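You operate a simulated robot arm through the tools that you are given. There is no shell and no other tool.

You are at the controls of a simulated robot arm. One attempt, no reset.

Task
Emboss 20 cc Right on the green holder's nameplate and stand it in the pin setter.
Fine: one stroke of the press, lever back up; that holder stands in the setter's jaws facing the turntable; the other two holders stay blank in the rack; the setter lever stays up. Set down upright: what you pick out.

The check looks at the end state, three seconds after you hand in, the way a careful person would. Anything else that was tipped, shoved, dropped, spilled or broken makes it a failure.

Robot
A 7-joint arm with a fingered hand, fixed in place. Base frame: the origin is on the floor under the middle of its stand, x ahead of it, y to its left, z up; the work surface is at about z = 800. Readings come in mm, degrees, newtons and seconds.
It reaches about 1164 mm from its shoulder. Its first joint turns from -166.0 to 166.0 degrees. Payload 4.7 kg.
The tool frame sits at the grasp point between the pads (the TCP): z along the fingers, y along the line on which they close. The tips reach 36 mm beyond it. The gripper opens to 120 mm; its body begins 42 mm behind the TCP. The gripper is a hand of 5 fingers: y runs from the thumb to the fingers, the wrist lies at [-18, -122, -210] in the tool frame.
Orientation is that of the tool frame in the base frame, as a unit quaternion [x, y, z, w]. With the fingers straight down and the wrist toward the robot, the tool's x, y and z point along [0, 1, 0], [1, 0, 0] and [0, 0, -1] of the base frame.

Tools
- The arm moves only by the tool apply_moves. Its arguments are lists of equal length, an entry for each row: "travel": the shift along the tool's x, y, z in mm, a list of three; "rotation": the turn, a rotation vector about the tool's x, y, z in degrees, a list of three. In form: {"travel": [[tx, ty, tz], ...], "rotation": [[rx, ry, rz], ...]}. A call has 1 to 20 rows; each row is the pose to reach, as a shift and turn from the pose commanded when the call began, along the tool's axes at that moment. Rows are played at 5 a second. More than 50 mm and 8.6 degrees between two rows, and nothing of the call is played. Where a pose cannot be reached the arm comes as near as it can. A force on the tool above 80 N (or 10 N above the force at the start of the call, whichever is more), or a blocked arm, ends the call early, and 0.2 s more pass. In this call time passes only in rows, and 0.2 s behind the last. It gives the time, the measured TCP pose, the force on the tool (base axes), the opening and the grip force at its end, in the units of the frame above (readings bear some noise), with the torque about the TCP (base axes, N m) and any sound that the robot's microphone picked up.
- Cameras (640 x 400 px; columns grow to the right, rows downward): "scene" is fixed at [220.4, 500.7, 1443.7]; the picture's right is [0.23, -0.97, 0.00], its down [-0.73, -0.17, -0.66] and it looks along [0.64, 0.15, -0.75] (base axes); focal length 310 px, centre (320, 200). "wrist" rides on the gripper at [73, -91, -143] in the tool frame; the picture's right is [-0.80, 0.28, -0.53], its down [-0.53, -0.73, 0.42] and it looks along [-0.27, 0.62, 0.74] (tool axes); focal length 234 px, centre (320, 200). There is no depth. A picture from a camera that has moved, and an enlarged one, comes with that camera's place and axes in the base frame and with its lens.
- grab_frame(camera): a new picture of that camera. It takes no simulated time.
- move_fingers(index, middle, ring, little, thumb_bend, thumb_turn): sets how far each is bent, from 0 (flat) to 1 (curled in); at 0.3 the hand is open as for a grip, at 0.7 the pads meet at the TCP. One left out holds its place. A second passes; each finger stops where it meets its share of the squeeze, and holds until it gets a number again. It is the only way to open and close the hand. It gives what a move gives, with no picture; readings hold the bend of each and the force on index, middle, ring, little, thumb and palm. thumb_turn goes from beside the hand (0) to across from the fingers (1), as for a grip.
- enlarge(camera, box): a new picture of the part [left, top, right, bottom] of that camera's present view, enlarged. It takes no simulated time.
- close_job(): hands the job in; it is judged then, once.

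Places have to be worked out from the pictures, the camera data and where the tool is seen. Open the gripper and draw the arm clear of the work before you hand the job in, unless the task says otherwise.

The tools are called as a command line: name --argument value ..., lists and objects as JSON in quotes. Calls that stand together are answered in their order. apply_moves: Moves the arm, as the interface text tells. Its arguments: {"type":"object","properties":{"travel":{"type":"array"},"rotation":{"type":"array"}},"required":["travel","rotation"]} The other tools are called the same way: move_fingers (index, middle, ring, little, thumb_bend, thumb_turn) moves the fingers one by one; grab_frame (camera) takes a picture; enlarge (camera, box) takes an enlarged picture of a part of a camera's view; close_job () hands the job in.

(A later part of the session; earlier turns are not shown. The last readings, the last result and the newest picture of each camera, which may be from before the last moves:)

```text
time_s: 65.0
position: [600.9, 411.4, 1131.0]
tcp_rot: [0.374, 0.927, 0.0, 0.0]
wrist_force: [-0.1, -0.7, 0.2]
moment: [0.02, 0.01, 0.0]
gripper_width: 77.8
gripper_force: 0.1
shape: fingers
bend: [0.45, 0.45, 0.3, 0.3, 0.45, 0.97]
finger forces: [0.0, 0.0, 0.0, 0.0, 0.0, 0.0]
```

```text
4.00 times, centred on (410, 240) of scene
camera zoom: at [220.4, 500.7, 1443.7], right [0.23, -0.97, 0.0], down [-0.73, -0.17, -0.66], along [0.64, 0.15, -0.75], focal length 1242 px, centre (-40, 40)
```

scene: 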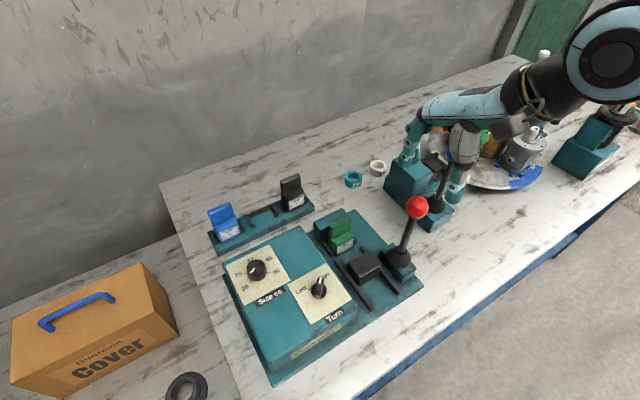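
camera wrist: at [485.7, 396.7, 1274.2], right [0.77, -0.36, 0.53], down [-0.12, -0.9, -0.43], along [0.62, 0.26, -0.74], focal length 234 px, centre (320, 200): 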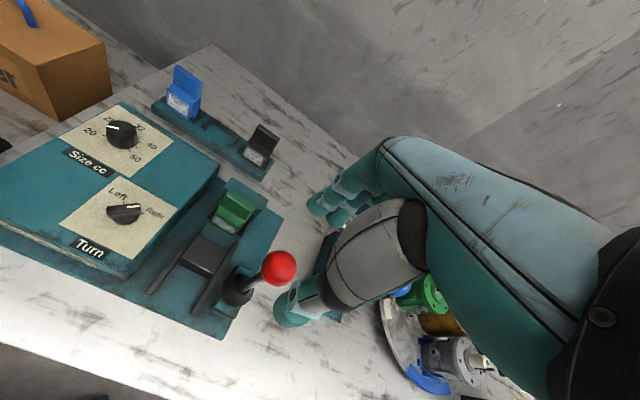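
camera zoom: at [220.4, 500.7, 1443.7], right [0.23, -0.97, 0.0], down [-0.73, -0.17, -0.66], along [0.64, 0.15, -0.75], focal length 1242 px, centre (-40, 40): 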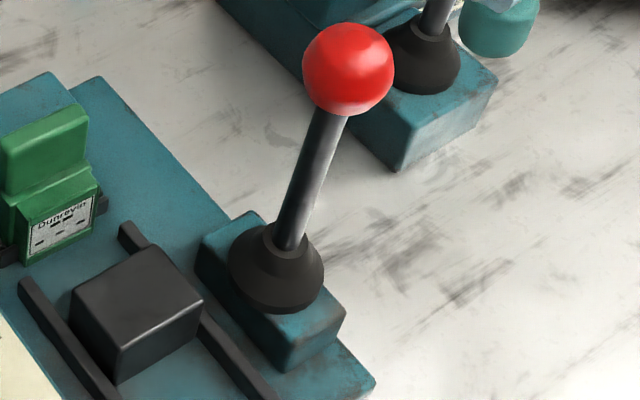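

The ball centre is at about (604, 412.5, 1020), roughly 39 mm across, and the lever is vertical. I'll descend until the fingertips straddle the upper part of the ball, then close lightly on it.

apply_moves --travel '[[-1.7, 1.9, 30], [-1.7, 1.9, 60], [-1.7, 1.9, 80], [-1.7, 1.9, 92]]' --rotation '[[0, 0, 0], [0, 0, 0], [0, 0, 0], [0, 0, 0]]'

move_fingers --index 0.58 --middle 0.58 --thumb_bend 0.58

enlarge --camera "wrist" --box '[230, 160, 390, 320]'

enlarge --camera "scene" --box '[370, 150, 470, 290]'

```text
time_s: 66.0
position: [605.8, 412.3, 1038.1]
tcp_rot: [0.374, 0.927, 0.001, 0.0]
wrist_force: [0.1, -0.4, -0.3]
moment: [0.0, 0.01, 0.04]
gripper_width: 77.7
gripper_force: 0.0
shape: fingers
bend: [0.45, 0.45, 0.3, 0.3, 0.45, 0.97]
finger forces: [0.1, 0.0, 0.1, 0.0, 0.0, 0.0]
```

```text
time_s: 67.0
position: [605.3, 412.4, 1038.6]
tcp_rot: [0.373, 0.928, 0.001, 0.001]
wrist_force: [0.0, 0.3, 0.0]
moment: [0.01, 0.0, 0.01]
gripper_width: 42.7
gripper_force: 0.1
shape: fingers
bend: [0.57, 0.57, 0.3, 0.3, 0.57, 0.97]
finger forces: [0.0, 0.1, 0.0, 0.0, 0.1, 0.0]
```

```text
2.50 times, centred on (310, 240) of wrist
camera zoom: at [488.8, 397.5, 1181.6], right [0.77, -0.36, 0.53], down [-0.12, -0.9, -0.43], along [0.62, 0.26, -0.74], focal length 585 px, centre (345, 100)
```

zoom: 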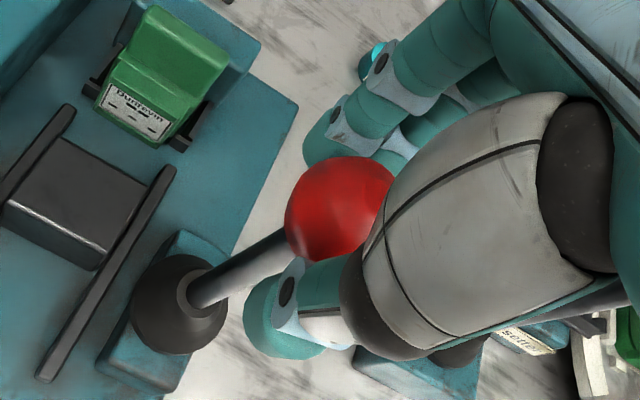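

```text
2.86 times, centred on (420, 220) of scene
camera zoom: at [220.4, 500.7, 1443.7], right [0.23, -0.97, 0.0], down [-0.73, -0.17, -0.66], along [0.64, 0.15, -0.75], focal length 887 px, centre (34, 143)
```

zoom: 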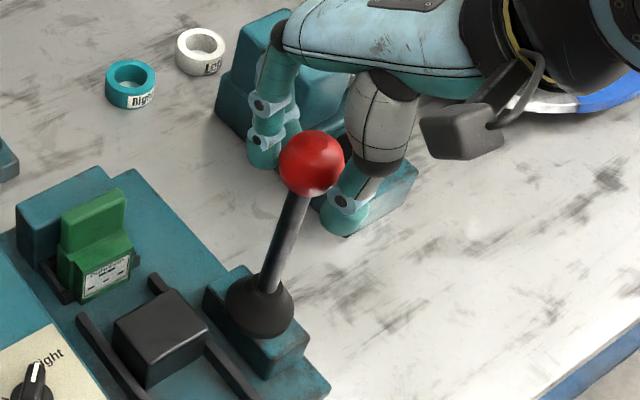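

The ball sits between fingers and thumb with about 2 mm of play. I'll nudge 10 mm toward the front (−y) and read the forces to learn which way the lever goes.

apply_moves --travel '[[0, -2, 0], [0, -4, 0], [0, -6, 0], [0, -8, 0], [0, -10, 0]]' --rotation '[[0, 0, 0], [0, 0, 0], [0, 0, 0], [0, 0, 0], [0, 0, 0]]'

enlarge --camera "scene" --box '[370, 150, 470, 290]'

enlarge --camera "wrist" --box '[230, 160, 390, 320]'

```text
time_s: 68.2
position: [597.7, 405.0, 1038.9]
tcp_rot: [0.373, 0.928, 0.0, 0.0]
wrist_force: [1.7, 1.5, -0.2]
moment: [0.05, -0.03, 0.02]
gripper_width: 45.6
gripper_force: 1.7
shape: fingers
bend: [0.55, 0.57, 0.3, 0.3, 0.57, 0.97]
finger forces: [2.6, 0.0, 0.0, 0.0, 0.1, 0.1]
```

```text
2.86 times, centred on (420, 220) of scene
camera zoom: at [220.4, 500.7, 1443.7], right [0.23, -0.97, 0.0], down [-0.73, -0.17, -0.66], along [0.64, 0.15, -0.75], focal length 887 px, centre (34, 143)
```

zoom: 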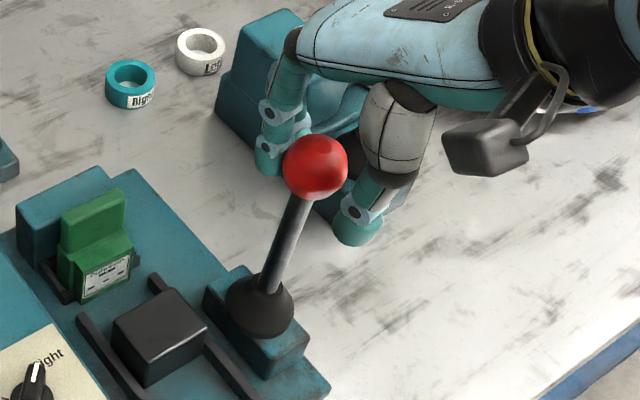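

```text
2.50 times, centred on (310, 240) of wrist
camera zoom: at [481.9, 389.9, 1182.2], right [0.77, -0.36, 0.53], down [-0.12, -0.9, -0.43], along [0.62, 0.26, -0.74], focal length 585 px, centre (345, 100)
```

zoom: 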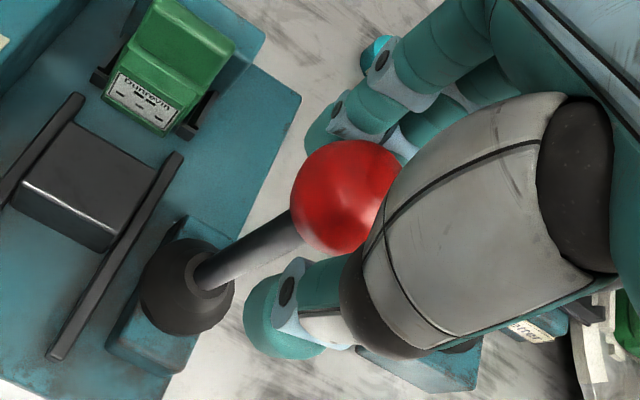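

The ball followed with only 2.6 N, and the ram crept toward the nest, so the lever pulls toward the front. I'll follow its arc (radius about 175 mm) to about 20°, tilting the hand with it, and check.

apply_moves --travel '[[0.2, -9.4, 1.2], [0.6, -25.3, 3.3], [1.0, -41, 6.6], [1.35, -56.3, 11.4]]' --rotation '[[-2.5, 0, 0], [-5, 0, 0], [-7.5, 0, 0], [-10, 0, 0]]'

enlarge --camera "scene" --box '[310, 150, 470, 310]'

enlarge --camera "wrist" --box '[230, 160, 390, 320]'

```text
time_s: 69.2
position: [559.5, 366.0, 1028.0]
tcp_rot: [0.372, 0.924, 0.082, 0.033]
wrist_force: [0.2, 1.4, 0.6]
moment: [0.03, -0.04, 0.01]
gripper_width: 43.8
gripper_force: 0.2
shape: fingers
bend: [0.56, 0.57, 0.3, 0.3, 0.57, 0.97]
finger forces: [0.9, 0.0, 0.1, 0.0, 0.1, 0.1]
```

```text
2.50 times, centred on (390, 230) of scene
camera zoom: at [220.4, 500.7, 1443.7], right [0.23, -0.97, 0.0], down [-0.73, -0.17, -0.66], along [0.64, 0.15, -0.75], focal length 776 px, centre (145, 125)
```

zoom: 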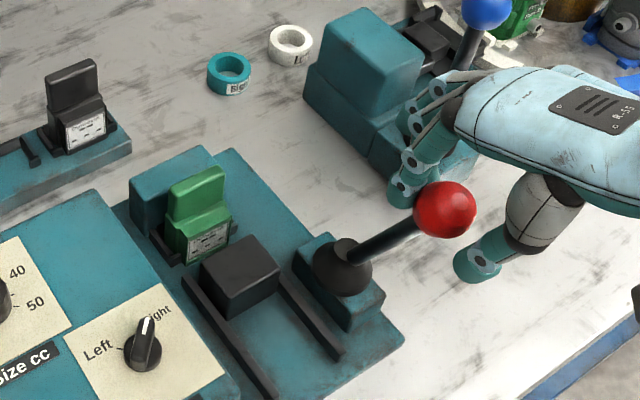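

```text
2.50 times, centred on (310, 240) of wrist
camera zoom: at [425.8, 333.3, 1152.7], right [0.71, -0.43, 0.57], down [-0.06, -0.83, -0.55], along [0.71, 0.35, -0.62], focal length 585 px, centre (345, 100)
```

zoom: 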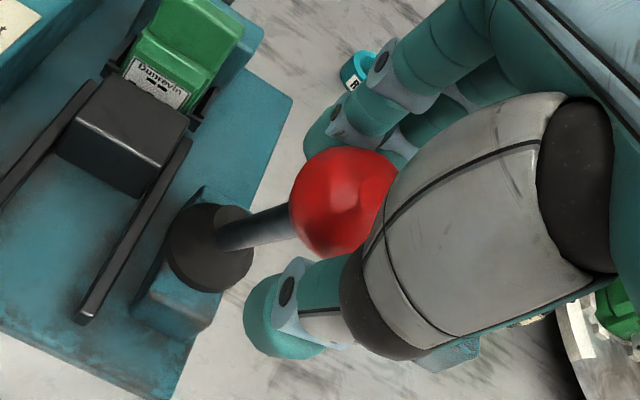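

The lever follows easily, and the ram has advanced most of the way to the nameplate. I'll continue along the arc to about 40°.

apply_moves --travel '[[0.35, -15.7, 3.2], [0.7, -31, 7.8], [1.0, -45.9, 13.7], [1.3, -60.3, 21]]' --rotation '[[-2.5, 0, 0], [-5, 0, 0], [-7.5, 0, 0], [-10, 0, 0]]'

enlarge --camera "scene" --box '[310, 180, 470, 320]'

enlarge --camera "wrist" --box '[220, 130, 400, 310]'

```text
time_s: 70.2
position: [517.9, 328.0, 996.8]
tcp_rot: [0.368, 0.913, 0.163, 0.065]
wrist_force: [2.6, 2.3, 3.0]
moment: [0.11, -0.09, -0.04]
gripper_width: 46.6
gripper_force: 2.1
shape: fingers
bend: [0.54, 0.56, 0.3, 0.3, 0.57, 0.97]
finger forces: [2.9, 0.6, 0.0, 0.0, 0.0, 0.0]
```

```text
2.86 times, centred on (390, 250) of scene
camera zoom: at [220.4, 500.7, 1443.7], right [0.23, -0.97, 0.0], down [-0.73, -0.17, -0.66], along [0.64, 0.15, -0.75], focal length 887 px, centre (120, 57)
```

zoom: 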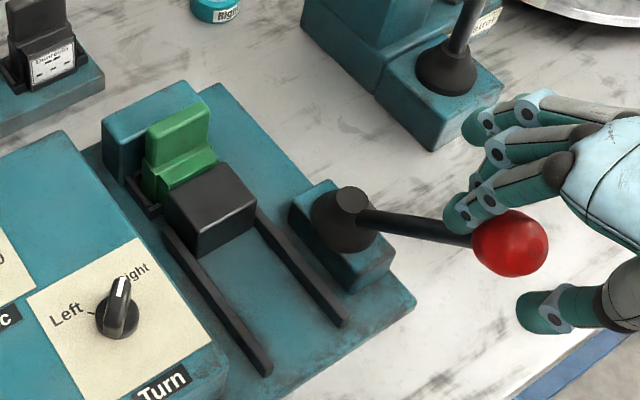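

```text
2.22 times, centred on (310, 220) of wrist
camera zoom: at [371.9, 280.0, 1099.2], right [0.64, -0.5, 0.59], down [0.01, -0.76, -0.65], along [0.77, 0.42, -0.48], focal length 520 px, centre (342, 156)
```

zoom: 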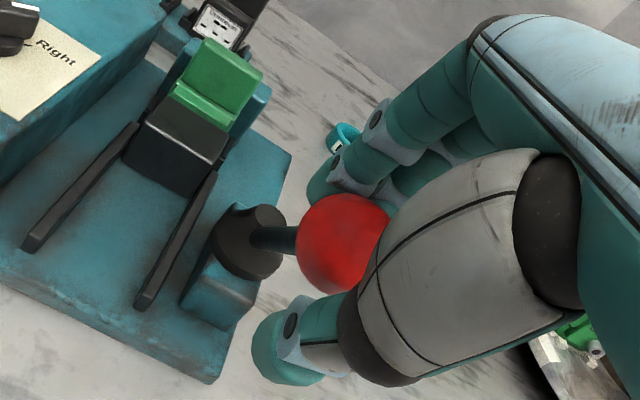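

The ram is now at the nameplate and the lever force is still low, with no click yet. I'll continue in smaller steps.

apply_moves --travel '[[0.1, -6, 2.2], [0.2, -11.9, 4.6], [0.3, -17.8, 7.2], [0.45, -23.6, 10]]' --rotation '[[-1, 0, 0], [-2, 0, 0], [-3, 0, 0], [-4, 0, 0]]'

enlarge --camera "scene" --box '[310, 180, 470, 320]'

```text
time_s: 71.2
position: [505.8, 314.4, 980.9]
tcp_rot: [0.365, 0.906, 0.198, 0.079]
wrist_force: [19.6, 13.2, 30.8]
moment: [1.09, -0.88, -0.21]
gripper_width: 68.3
gripper_force: 16.4
shape: fingers
bend: [0.38, 0.5, 0.3, 0.3, 0.57, 0.97]
finger forces: [23.5, 8.9, 0.0, 0.0, 0.0, 0.0]
```

```text
2.86 times, centred on (390, 250) of scene
camera zoom: at [220.4, 500.7, 1443.7], right [0.23, -0.97, 0.0], down [-0.73, -0.17, -0.66], along [0.64, 0.15, -0.75], focal length 887 px, centre (120, 57)
```

zoom: 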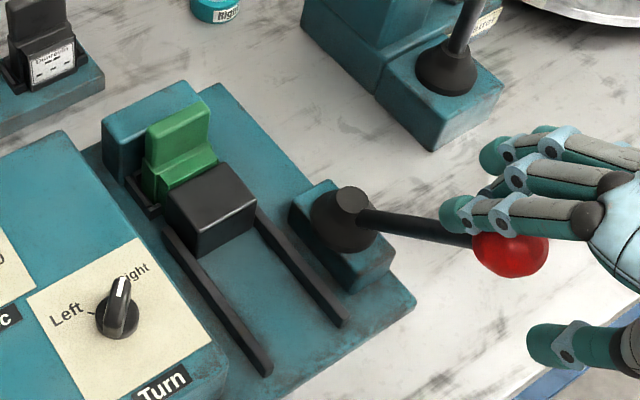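

The lever has stopped: force jumped to about 39 N while the ball stayed put. I'll look closely at the ram and holder to see whether this is the end of the stroke.

enlarge --camera "scene" --box '[325, 205, 381, 255]'

enlarge --camera "wrist" --box '[220, 110, 330, 220]'

enlarge --camera "scene" --box '[400, 220, 460, 270]'

```text
8.00 times, centred on (353, 230) of scene
camera zoom: at [220.4, 500.7, 1443.7], right [0.23, -0.97, 0.0], down [-0.73, -0.17, -0.66], along [0.64, 0.15, -0.75], focal length 2484 px, centre (56, -40)
```

zoom: 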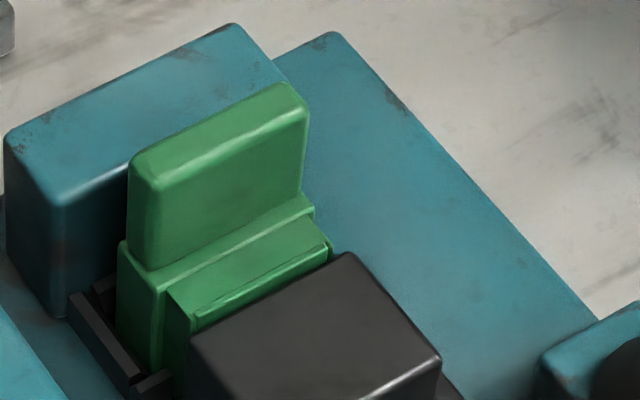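

```text
3.64 times, centred on (275, 165) of wrist
camera zoom: at [354.1, 262.0, 1074.6], right [0.6, -0.53, 0.59], down [0.04, -0.72, -0.69], along [0.8, 0.44, -0.41], focal length 852 px, centre (484, 327)
```

zoom: 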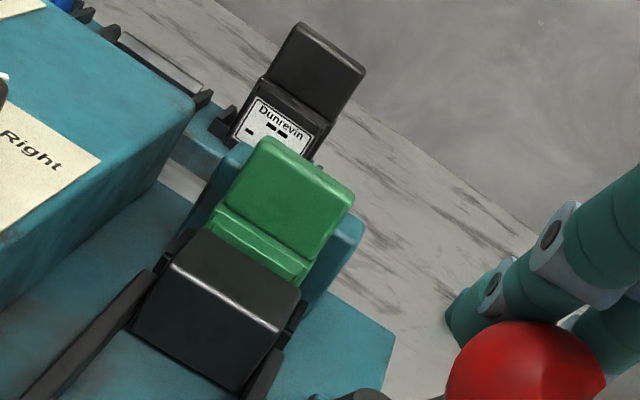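

```text
8.00 times, centred on (430, 245) of scene
camera zoom: at [220.4, 500.7, 1443.7], right [0.23, -0.97, 0.0], down [-0.73, -0.17, -0.66], along [0.64, 0.15, -0.75], focal length 2484 px, centre (-560, -160)
```

zoom: 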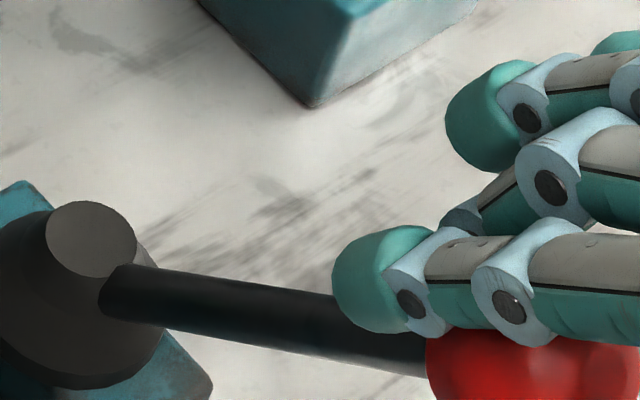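

The ram is hard against the holder's plate and the lever is at its stop (about 40°). I'll now guide the lever back with the thumb, stopping at about 20° to see whether the plate took the text.

apply_moves --travel '[[-0.3, 14, -3.4], [-0.6, 27.9, -6.8], [-0.9, 40.5, -9.2], [-1.2, 53, -11.6], [-1.5, 65.8, -12.4], [-1.7, 78.6, -13.1]]' --rotation '[[2, 0, 0], [4, 0, 0], [6, 0, 0], [8, 0, 0], [10, 0, 0], [12, 0, 0]]'

enlarge --camera "scene" --box '[310, 180, 470, 320]'

enlarge --camera "scene" --box '[330, 220, 370, 255]'

```text
time_s: 72.6
position: [551.0, 360.5, 1023.3]
tcp_rot: [0.371, 0.922, 0.098, 0.04]
wrist_force: [-3.4, -1.9, 0.8]
moment: [-0.03, 0.1, 0.0]
gripper_width: 47.1
gripper_force: 1.3
shape: fingers
bend: [0.57, 0.57, 0.3, 0.3, 0.55, 0.97]
finger forces: [0.0, 0.1, 0.0, 0.1, 3.2, 0.0]
```

```text
2.86 times, centred on (390, 250) of scene
camera zoom: at [220.4, 500.7, 1443.7], right [0.23, -0.97, 0.0], down [-0.73, -0.17, -0.66], along [0.64, 0.15, -0.75], focal length 887 px, centre (120, 57)
```

zoom: 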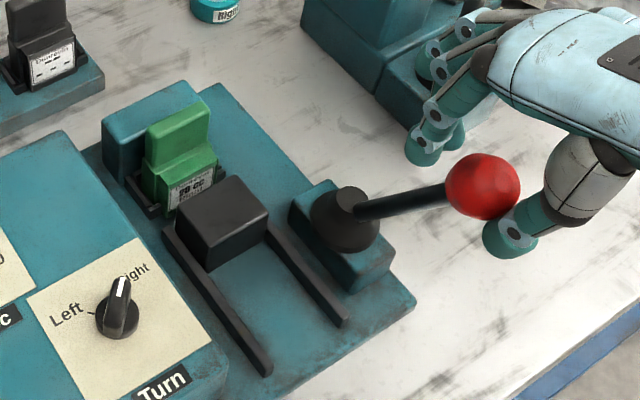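

```text
11.43 times, centred on (350, 238) of scene
camera zoom: at [220.4, 500.7, 1443.7], right [0.23, -0.97, 0.0], down [-0.73, -0.17, -0.66], along [0.64, 0.15, -0.75], focal length 3548 px, centre (-23, -229)
```

zoom: 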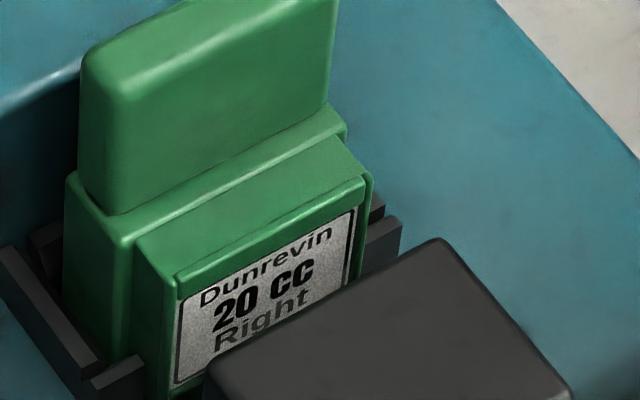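

The plate now reads "20 CC Right". The lever stays where it is pushed, so I'll bring it back up along the arc with the thumb to the vertical stop.

apply_moves --travel '[[-0.3, 12.7, -1.8], [-0.6, 25.4, -3.3], [-0.9, 38.2, -3.5], [-1.1, 51, -3.3], [-1.3, 63.8, -1.6], [-1.4, 73, -0.2], [-1.4, 76.5, 0.4]]' --rotation '[[2, 0, 0], [4, 0, 0], [6, 0, 0], [8, 0, 0], [10, 0, 0], [11.5, 0, 0], [12, 0, 0]]'

enlarge --camera "scene" --box '[310, 160, 470, 300]'

enlarge --camera "wrist" --box '[230, 160, 390, 320]'

```text
time_s: 74.2
position: [604.5, 413.2, 1038.5]
tcp_rot: [0.373, 0.928, 0.001, 0.001]
wrist_force: [-1.2, -0.2, 0.5]
moment: [-0.01, 0.03, 0.01]
gripper_width: 43.1
gripper_force: 0.0
shape: fingers
bend: [0.57, 0.57, 0.3, 0.3, 0.56, 0.97]
finger forces: [0.1, 0.0, 0.0, 0.0, 0.5, 0.0]
```

```text
2.86 times, centred on (390, 230) of scene
camera zoom: at [220.4, 500.7, 1443.7], right [0.23, -0.97, 0.0], down [-0.73, -0.17, -0.66], along [0.64, 0.15, -0.75], focal length 887 px, centre (120, 114)
```

zoom: 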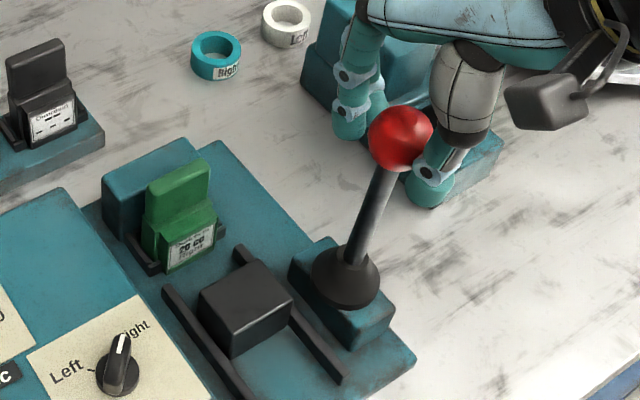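

```text
2.50 times, centred on (310, 240) of wrist
camera zoom: at [489.1, 398.0, 1181.7], right [0.77, -0.36, 0.53], down [-0.12, -0.9, -0.43], along [0.62, 0.26, -0.74], focal length 585 px, centre (345, 100)
```

zoom: 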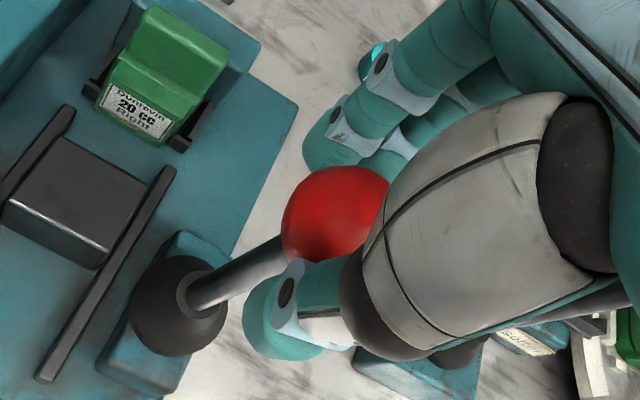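

The ball is still about 4–5 mm short of its original place. I'll push gently a bit further until it meets its upright stop.

apply_moves --travel '[[0, 2, 0], [0, 4, 0], [0, 6, 0]]' --rotation '[[0, 0, 0], [0, 0, 0], [0, 0, 0]]'

enlarge --camera "scene" --box '[370, 150, 470, 290]'

```text
time_s: 75.0
position: [609.1, 417.0, 1038.9]
tcp_rot: [0.373, 0.928, 0.001, 0.0]
wrist_force: [-2.1, -2.1, 0.6]
moment: [-0.04, 0.05, 0.05]
gripper_width: 44.6
gripper_force: 1.3
shape: fingers
bend: [0.57, 0.57, 0.3, 0.3, 0.56, 0.97]
finger forces: [0.1, 0.0, 0.0, 0.0, 2.2, 0.0]
```

```text
2.86 times, centred on (420, 220) of scene
camera zoom: at [220.4, 500.7, 1443.7], right [0.23, -0.97, 0.0], down [-0.73, -0.17, -0.66], along [0.64, 0.15, -0.75], focal length 887 px, centre (34, 143)
```

zoom: 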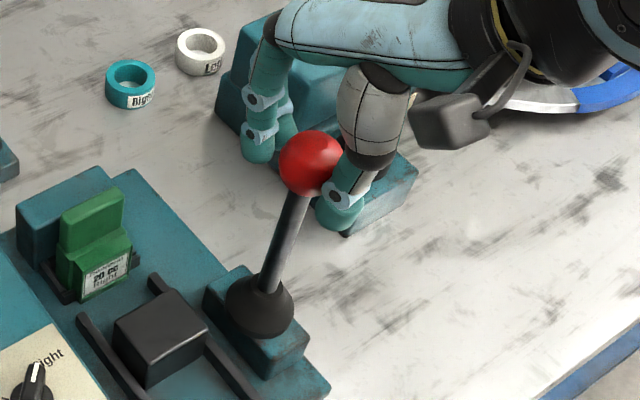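

The ball is back at its original pixel position. One more small nudge will confirm it is against its stop.

apply_moves --travel '[[0, 1.5, 0], [0, 3, 0]]' --rotation '[[0, 0, 0], [0, 0, 0]]'

enlarge --camera "scene" --box '[370, 150, 470, 290]'

```text
time_s: 75.6
position: [610.9, 417.5, 1038.1]
tcp_rot: [0.374, 0.927, 0.001, 0.001]
wrist_force: [-4.2, -2.3, 1.1]
moment: [-0.06, 0.09, -0.02]
gripper_width: 47.3
gripper_force: 2.2
shape: fingers
bend: [0.57, 0.57, 0.3, 0.3, 0.54, 0.97]
finger forces: [0.0, 0.1, 0.0, 0.1, 4.4, 0.0]
```

```text
2.86 times, centred on (420, 220) of scene
camera zoom: at [220.4, 500.7, 1443.7], right [0.23, -0.97, 0.0], down [-0.73, -0.17, -0.66], along [0.64, 0.15, -0.75], focal length 887 px, centre (34, 143)
```

zoom: 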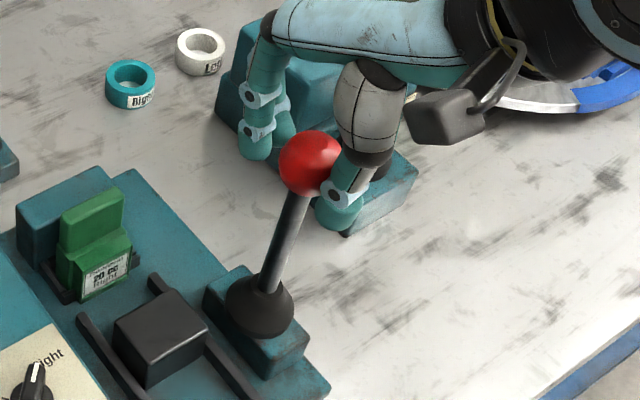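

The lever is up against its stop. I'll centre the hand so nothing touches the ball, open up, and lift away.

apply_moves --travel '[[0, -3, 0], [0, -6.5, 0]]' --rotation '[[0, 0, 0], [0, 0, 0]]'

move_fingers --index 0.45 --middle 0.45 --thumb_bend 0.45

apply_moves --travel '[[0, 0, -20], [0, 0, -50], [0, 0, -90], [0, 0, -110]]' --rotation '[[0, 0, 0], [0, 0, 0], [0, 0, 0], [0, 0, 0]]'

grab_frame --camera "scene"

enlarge --camera "scene" --box '[310, 180, 450, 300]'

```text
time_s: 76.2
position: [606.4, 414.4, 1039.8]
tcp_rot: [0.374, 0.927, 0.002, 0.0]
wrist_force: [-0.2, 0.8, 0.4]
moment: [-0.01, 0.02, -0.01]
gripper_width: 42.7
gripper_force: 0.0
shape: fingers
bend: [0.57, 0.57, 0.3, 0.3, 0.57, 0.97]
finger forces: [0.1, 0.0, 0.0, 0.0, 0.2, 0.0]
```

```text
time_s: 77.2
position: [607.2, 413.9, 1038.6]
tcp_rot: [0.373, 0.928, 0.001, 0.001]
wrist_force: [-0.4, 0.1, 0.3]
moment: [0.04, -0.01, 0.01]
gripper_width: 77.7
gripper_force: 0.0
shape: fingers
bend: [0.45, 0.45, 0.3, 0.3, 0.45, 0.97]
finger forces: [0.0, 0.1, 0.0, 0.0, 0.0, 0.1]
```

```text
time_s: 78.2
position: [606.3, 415.1, 1149.0]
tcp_rot: [0.374, 0.927, 0.001, 0.001]
wrist_force: [0.4, -0.5, 0.2]
moment: [-0.04, 0.03, -0.01]
gripper_width: 77.5
gripper_force: 0.0
shape: fingers
bend: [0.45, 0.45, 0.3, 0.3, 0.45, 0.97]
finger forces: [0.0, 0.1, 0.0, 0.1, 0.0, 0.1]
```

```text
taken
```

scene: 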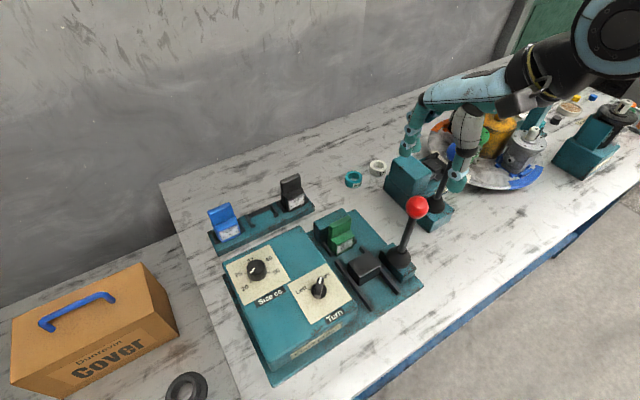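

```text
3.33 times, centred on (380, 240) of scene
camera zoom: at [220.4, 500.7, 1443.7], right [0.23, -0.97, 0.0], down [-0.73, -0.17, -0.66], along [0.64, 0.15, -0.75], focal length 1035 px, centre (120, 67)
```

zoom: 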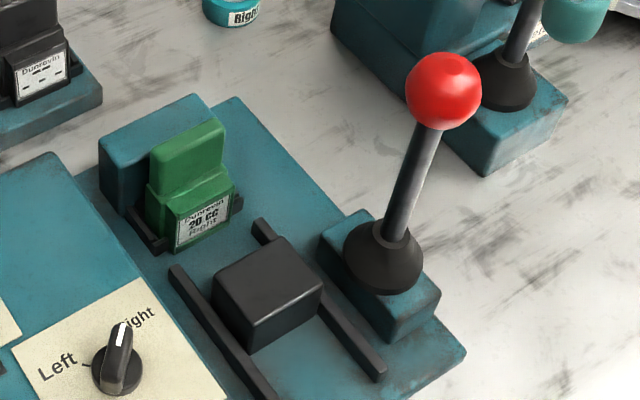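

The press is done: lever up, ram retracted and the holder standing with "20 CC Right". I'll enlarge the holder in the nest to locate its handle for the pick-up.

enlarge --camera "scene" --box '[322, 202, 370, 252]'

enlarge --camera "wrist" --box '[190, 150, 290, 250]'

```text
8.00 times, centred on (346, 227) of scene
camera zoom: at [220.4, 500.7, 1443.7], right [0.23, -0.97, 0.0], down [-0.73, -0.17, -0.66], along [0.64, 0.15, -0.75], focal length 2484 px, centre (112, -16)
```

zoom: 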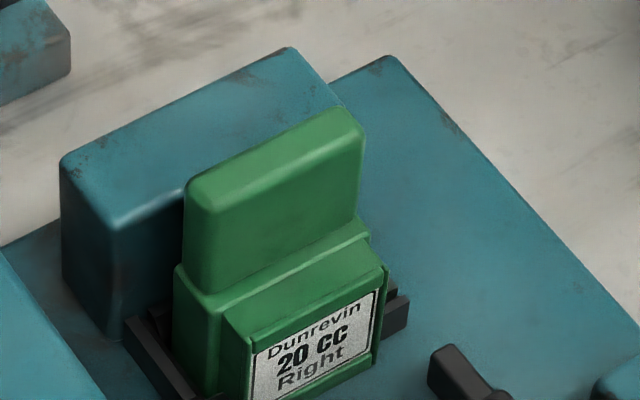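

```text
4.00 times, centred on (240, 200) of wrist
camera zoom: at [491.2, 399.3, 1292.8], right [0.77, -0.36, 0.53], down [-0.12, -0.9, -0.43], along [0.62, 0.26, -0.74], focal length 937 px, centre (640, 200)
```

zoom: 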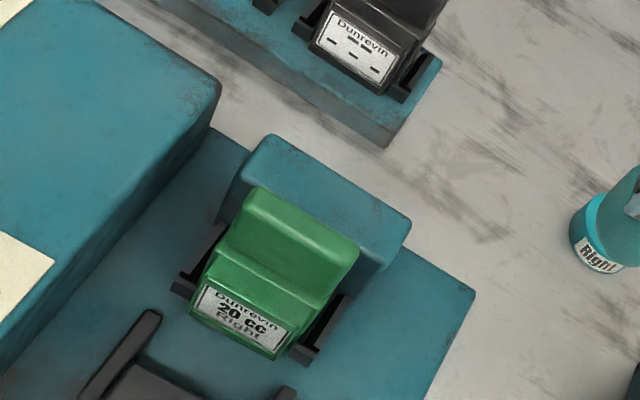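

The handle's centre is at about (634, 552), spanning z≈868–900. The pose I released from matches it, so I'll go back above that pose with the same tool orientation, a few millimetres higher at the end so the tips stay above the nest block.

apply_moves --travel '[[19.2, 29.5, 0], [38.5, 59, 0], [57.7, 88.6, 0], [76.9, 118.1, 0], [76.9, 118.1, 47], [76.9, 118.1, 94], [76.9, 118.1, 141], [76.9, 118.1, 185]]' --rotation '[[1.2, -0.2, -1.8], [2.4, -0.4, -3.55], [3.6, -0.6, -5.3], [4.84, -0.84, -7.1], [4.84, -0.84, -7.1], [4.84, -0.84, -7.1], [4.84, -0.84, -7.1], [4.84, -0.84, -7.1]]'

enlarge --camera "wrist" --box '[230, 180, 350, 300]'

enlarge --camera "scene" --box '[310, 160, 390, 250]'

```text
time_s: 80.0
position: [634.0, 552.5, 964.1]
tcp_rot: [0.315, 0.948, -0.04, -0.008]
wrist_force: [1.3, 0.2, 1.3]
moment: [-0.01, -0.03, 0.02]
gripper_width: 78.2
gripper_force: 0.1
shape: fingers
bend: [0.45, 0.45, 0.3, 0.3, 0.45, 0.97]
finger forces: [0.0, 0.1, 0.1, 0.0, 0.1, 0.0]
```

```text
3.33 times, centred on (290, 240) of wrist
camera zoom: at [526.0, 533.9, 1113.0], right [0.83, -0.22, 0.51], down [-0.03, -0.93, -0.36], along [0.55, 0.28, -0.78], focal length 781 px, centre (420, 67)
```

zoom: 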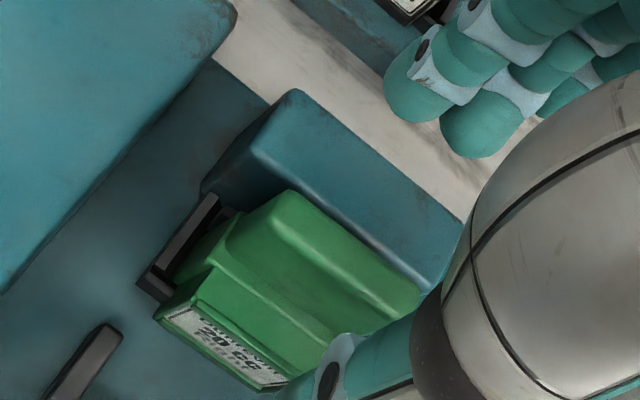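

```text
4.44 times, centred on (350, 205) of scene
camera zoom: at [220.4, 500.7, 1443.7], right [0.23, -0.97, 0.0], down [-0.73, -0.17, -0.66], along [0.64, 0.15, -0.75], focal length 1380 px, centre (187, 178)
```

zoom: 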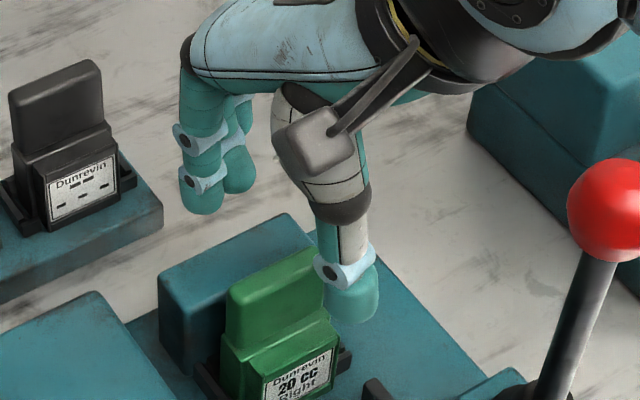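

Everything is aligned as before. I'll descend vertically to z≈909 with the fingers open and then close on the handle.

apply_moves --travel '[[0.25, 1.6, 19.9], [0.5, 3.3, 39.8], [0.6, 4.1, 49.8], [0.7, 4.5, 54.8]]' --rotation '[[0, 0, 0], [0, 0, 0], [0, 0, 0], [0, 0, 0]]'

move_fingers --index 0.6 --middle 0.6 --thumb_bend 0.58

enlarge --camera "wrist" --box '[240, 160, 380, 290]'

enlarge --camera "scene" --box '[322, 202, 370, 252]'

```text
time_s: 81.0
position: [634.1, 554.6, 916.7]
tcp_rot: [0.315, 0.948, -0.033, -0.007]
wrist_force: [0.4, -1.2, 43.6]
moment: [1.59, -1.06, 0.0]
gripper_width: 77.0
gripper_force: 21.2
shape: fingers
bend: [0.45, 0.44, 0.3, 0.3, 0.45, 0.97]
finger forces: [24.5, 18.4, 0.0, 0.0, 0.0, 0.1]
```

```text
time_s: 82.0
position: [634.3, 556.0, 916.9]
tcp_rot: [0.315, 0.948, -0.033, -0.004]
wrist_force: [8.6, 13.6, 51.6]
moment: [2.31, -1.68, 0.02]
gripper_width: 54.9
gripper_force: 25.5
shape: fingers
bend: [0.5, 0.46, 0.3, 0.3, 0.57, 0.97]
finger forces: [24.0, 27.9, 0.1, 0.1, 0.0, 0.1]
```

```text
3.08 times, centred on (310, 225) of wrist
camera zoom: at [526.2, 535.2, 1065.7], right [0.83, -0.23, 0.51], down [-0.02, -0.93, -0.37], along [0.56, 0.29, -0.77], focal length 720 px, centre (351, 123)
```

zoom: 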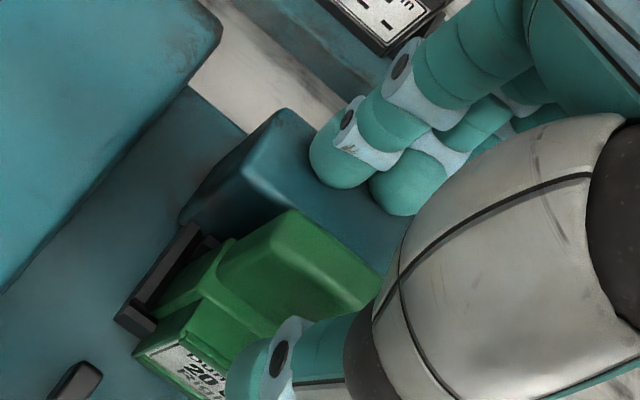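

```text
8.00 times, centred on (346, 227) of scene
camera zoom: at [220.4, 500.7, 1443.7], right [0.23, -0.97, 0.0], down [-0.73, -0.17, -0.66], along [0.64, 0.15, -0.75], focal length 2484 px, centre (112, -16)
```

zoom: 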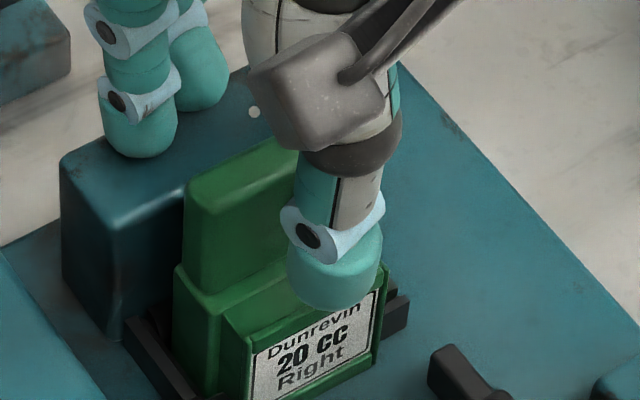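

The fingertips landed on top of the nest block, so it is taller than I estimated (top near z≈877). I'll lift off right away, straight up.

apply_moves --travel '[[0, -0.4, -5], [-0.1, -0.8, -10], [-0.3, -1.6, -20], [-0.4, -2.5, -30]]' --rotation '[[0, 0, 0], [0, 0, 0], [0, 0, 0], [0, 0, 0]]'

enlarge --camera "scene" --box '[310, 180, 450, 300]'

enlarge --camera "wrist" --box '[230, 170, 370, 300]'

```text
time_s: 83.0
position: [631.9, 552.1, 934.9]
tcp_rot: [0.315, 0.948, -0.044, -0.009]
wrist_force: [0.2, 0.1, -0.3]
moment: [0.03, 0.01, 0.0]
gripper_width: 38.8
gripper_force: 0.2
shape: fingers
bend: [0.59, 0.54, 0.3, 0.3, 0.57, 0.97]
finger forces: [0.1, 0.1, 0.0, 0.0, 0.0, 0.0]
```

```text
3.33 times, centred on (380, 240) of scene
camera zoom: at [220.4, 500.7, 1443.7], right [0.23, -0.97, 0.0], down [-0.73, -0.17, -0.66], along [0.64, 0.15, -0.75], focal length 1035 px, centre (120, 67)
```

zoom: 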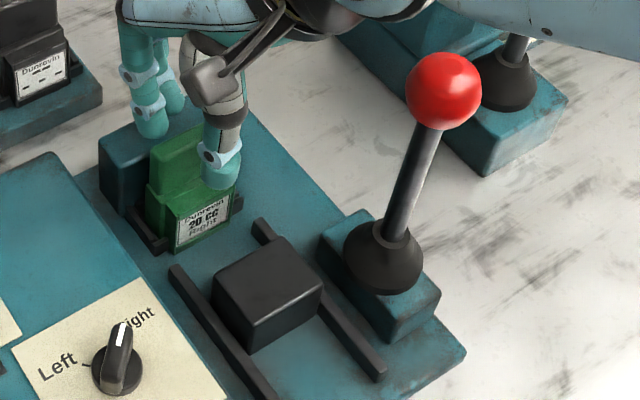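

```text
3.08 times, centred on (300, 235) of wrist
camera zoom: at [526.7, 534.5, 1085.8], right [0.83, -0.22, 0.51], down [-0.03, -0.94, -0.35], along [0.55, 0.28, -0.79], focal length 720 px, centre (382, 92)
```

zoom: 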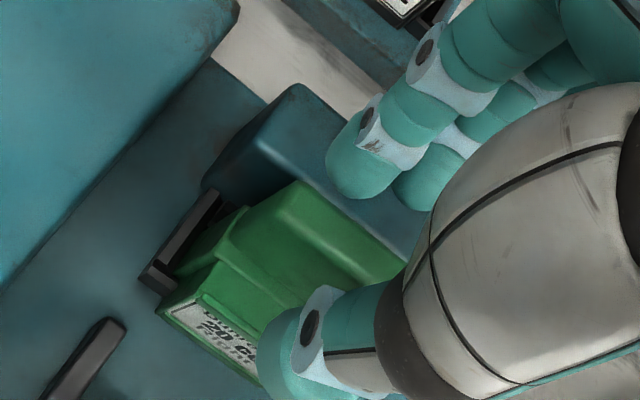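

The press has not moved and the holder still stands. I'll level the hand (no pitch), which keeps the fingertips higher on that side, and re-centre on the handle before trying again more carefully.

apply_moves --travel '[[-0.5, 0.8, 0], [-1.1, 1.5, 0]]' --rotation '[[-2.5, 0.3, 0], [-4.9, 0.55, 0]]'

move_fingers --index 0.58 --middle 0.58 --thumb_bend 0.56

enlarge --camera "wrist" --box '[240, 170, 380, 300]'

enlarge --camera "scene" --box '[318, 192, 374, 252]'

```text
time_s: 83.6
position: [635.1, 555.1, 937.9]
tcp_rot: [0.316, 0.949, 0.001, 0.0]
wrist_force: [-0.9, 0.3, 0.5]
moment: [0.01, 0.04, -0.01]
gripper_width: 38.9
gripper_force: 0.0
shape: fingers
bend: [0.59, 0.54, 0.3, 0.3, 0.57, 0.97]
finger forces: [0.1, 0.1, 0.0, 0.0, 0.1, 0.0]
```

```text
time_s: 84.6
position: [635.1, 554.1, 938.1]
tcp_rot: [0.316, 0.949, 0.0, 0.0]
wrist_force: [0.8, 0.8, -0.2]
moment: [0.01, 0.01, 0.01]
gripper_width: 43.0
gripper_force: 0.0
shape: fingers
bend: [0.57, 0.57, 0.3, 0.3, 0.56, 0.97]
finger forces: [0.0, 0.1, 0.0, 0.0, 0.0, 0.0]
```

```text
3.08 times, centred on (310, 235) of wrist
camera zoom: at [521.8, 524.7, 1081.5], right [0.81, -0.26, 0.53], down [-0.01, -0.9, -0.43], along [0.59, 0.34, -0.74], focal length 720 px, centre (351, 92)
```

zoom: 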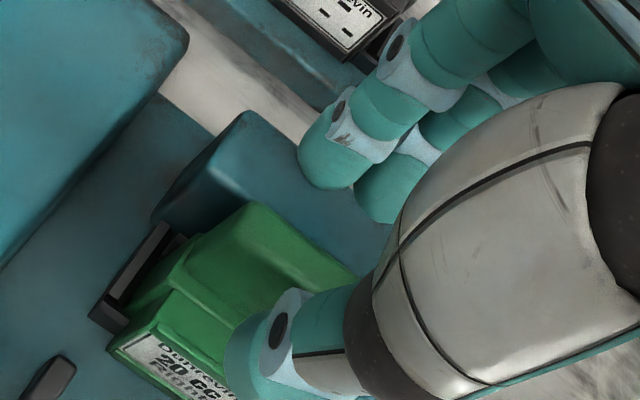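

```text
6.67 times, centred on (346, 222) of scene
camera zoom: at [220.4, 500.7, 1443.7], right [0.23, -0.97, 0.0], down [-0.73, -0.17, -0.66], along [0.64, 0.15, -0.75], focal length 2070 px, centre (147, 53)
```

zoom: 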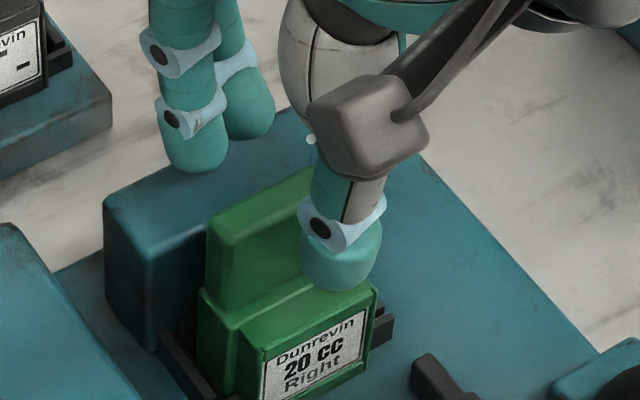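

The hand is level with a 43 mm gap. I'll shift 2.3 mm toward the front to centre on the handle and descend to z≈920 in small steps.

apply_moves --travel '[[0.3, -2.3, 4], [0.3, -2.3, 8], [0.3, -2.3, 12], [0.3, -2.3, 15], [0.3, -2.3, 18]]' --rotation '[[0, 0, 0], [0, 0, 0], [0, 0, 0], [0, 0, 0], [0, 0, 0]]'

enlarge --camera "wrist" --box '[240, 170, 380, 300]'

```text
time_s: 85.8
position: [634.0, 551.9, 919.6]
tcp_rot: [0.316, 0.949, 0.001, 0.0]
wrist_force: [-0.4, -0.2, 0.1]
moment: [0.01, 0.0, 0.03]
gripper_width: 43.0
gripper_force: 0.2
shape: fingers
bend: [0.57, 0.57, 0.3, 0.3, 0.56, 0.97]
finger forces: [0.0, 0.0, 0.0, 0.0, 0.0, 0.0]
```

```text
3.08 times, centred on (310, 235) of wrist
camera zoom: at [520.7, 522.7, 1063.3], right [0.81, -0.26, 0.53], down [-0.01, -0.9, -0.43], along [0.59, 0.34, -0.74], focal length 720 px, centre (351, 92)
```

zoom: 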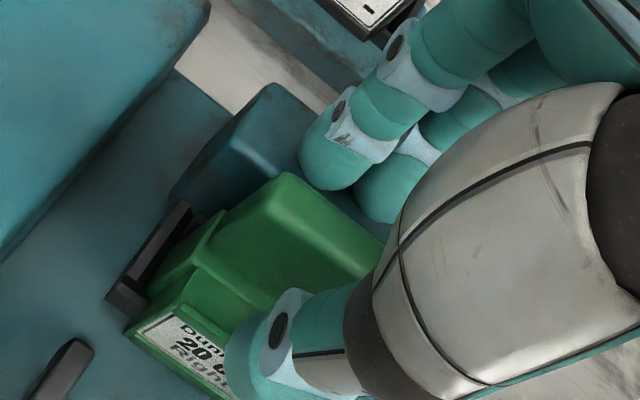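

No contact at z≈920. I'll go down another 3 mm and then close on the handle.

apply_moves --travel '[[0, 0, 1.5], [0, 0, 3]]' --rotation '[[0, 0, 0], [0, 0, 0]]'

move_fingers --index 0.66 --middle 0.66 --thumb_bend 0.64

enlarge --camera "wrist" --box '[240, 170, 380, 300]'

```text
time_s: 86.4
position: [633.5, 551.3, 917.0]
tcp_rot: [0.315, 0.949, 0.001, 0.001]
wrist_force: [0.8, -0.6, -0.5]
moment: [0.02, 0.01, 0.03]
gripper_width: 43.2
gripper_force: 0.0
shape: fingers
bend: [0.57, 0.57, 0.3, 0.3, 0.56, 0.97]
finger forces: [0.0, 0.0, 0.0, 0.0, 0.0, 0.1]
```

```text
time_s: 87.4
position: [634.4, 552.1, 916.6]
tcp_rot: [0.316, 0.949, 0.001, -0.001]
wrist_force: [-0.3, 0.4, 0.0]
moment: [-0.03, -0.02, -0.01]
gripper_width: 19.2
gripper_force: 0.3
shape: fingers
bend: [0.66, 0.66, 0.3, 0.3, 0.64, 0.97]
finger forces: [0.2, 0.0, 0.0, 0.0, 0.0, 0.0]
```

```text
3.08 times, centred on (310, 235) of wrist
camera zoom: at [520.6, 522.7, 1060.4], right [0.81, -0.26, 0.53], down [-0.01, -0.9, -0.43], along [0.59, 0.34, -0.74], focal length 720 px, centre (351, 92)
```

zoom: 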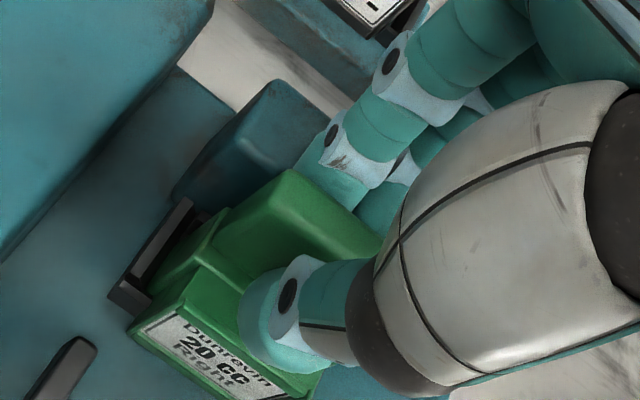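

The gap is now 19 mm with the handle in between and no contact. Now I grip.

move_fingers --index 0.74 --middle 0.74 --thumb_bend 0.72

enlarge --camera "wrist" --box '[240, 170, 380, 300]'

enlarge --camera "scene" --box '[318, 192, 374, 252]'

```text
time_s: 88.4
position: [634.1, 552.5, 918.7]
tcp_rot: [0.316, 0.949, 0.0, 0.001]
wrist_force: [0.1, -1.7, 0.6]
moment: [-0.12, 0.15, 0.05]
gripper_width: 13.3
gripper_force: 10.0
shape: fingers
bend: [0.73, 0.73, 0.3, 0.3, 0.66, 0.97]
finger forces: [6.6, 3.3, 0.1, 0.1, 11.0, 0.1]
```

```text
3.08 times, centred on (310, 235) of wrist
camera zoom: at [520.7, 522.7, 1060.4], right [0.81, -0.26, 0.53], down [-0.01, -0.9, -0.43], along [0.59, 0.34, -0.74], focal length 720 px, centre (351, 92)
```

zoom: 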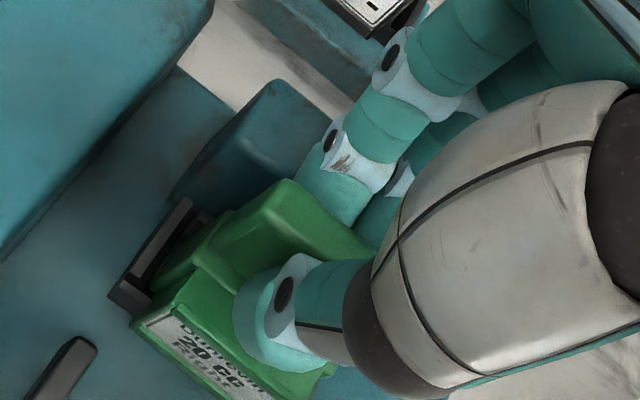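

```text
6.67 times, centred on (346, 222) of scene
camera zoom: at [220.4, 500.7, 1443.7], right [0.23, -0.97, 0.0], down [-0.73, -0.17, -0.66], along [0.64, 0.15, -0.75], focal length 2070 px, centre (147, 53)
```

zoom: 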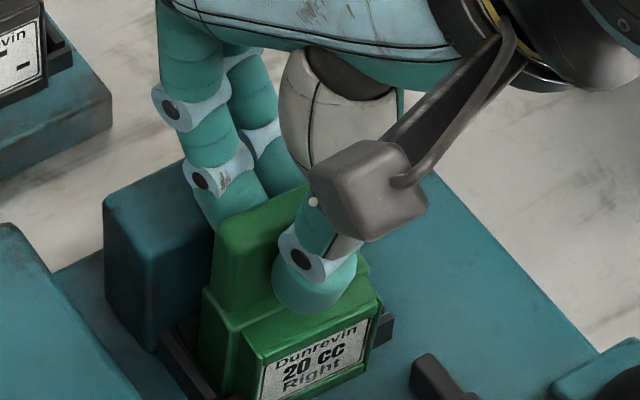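

It's gripped firmly (7, 3 and 11 N). I'll lift slowly out of the nest.

apply_moves --travel '[[0, 0, -3], [0, 0, -7], [0, 0, -12], [0, 0, -18], [0, 0, -25]]' --rotation '[[0, 0, 0], [0, 0, 0], [0, 0, 0], [0, 0, 0], [0, 0, 0]]'

enlarge --camera "scene" --box '[318, 192, 374, 252]'

enlarge --camera "wrist" --box '[240, 170, 380, 300]'

```text
time_s: 89.6
position: [633.8, 552.0, 943.1]
tcp_rot: [0.316, 0.949, 0.001, 0.0]
wrist_force: [0.6, 0.2, -1.0]
moment: [0.02, 0.0, 0.0]
gripper_width: 13.2
gripper_force: 10.5
shape: fingers
bend: [0.73, 0.73, 0.3, 0.3, 0.65, 0.96]
finger forces: [8.1, 2.7, 0.1, 0.1, 10.8, 0.1]
```

```text
6.67 times, centred on (346, 222) of scene
camera zoom: at [220.4, 500.7, 1443.7], right [0.23, -0.97, 0.0], down [-0.73, -0.17, -0.66], along [0.64, 0.15, -0.75], focal length 2070 px, centre (147, 53)
```

zoom: 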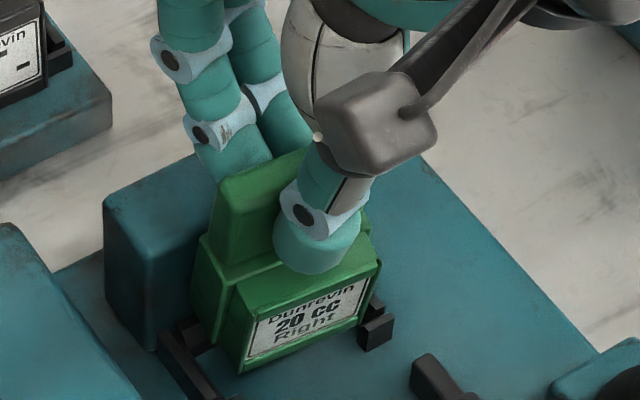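

```text
3.08 times, centred on (310, 235) of wrist
camera zoom: at [519.9, 523.0, 1085.2], right [0.81, -0.26, 0.53], down [-0.01, -0.9, -0.43], along [0.59, 0.34, -0.74], focal length 720 px, centre (351, 92)
```

zoom: 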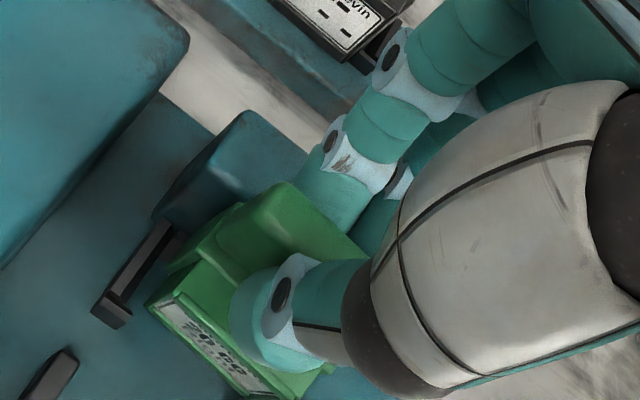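

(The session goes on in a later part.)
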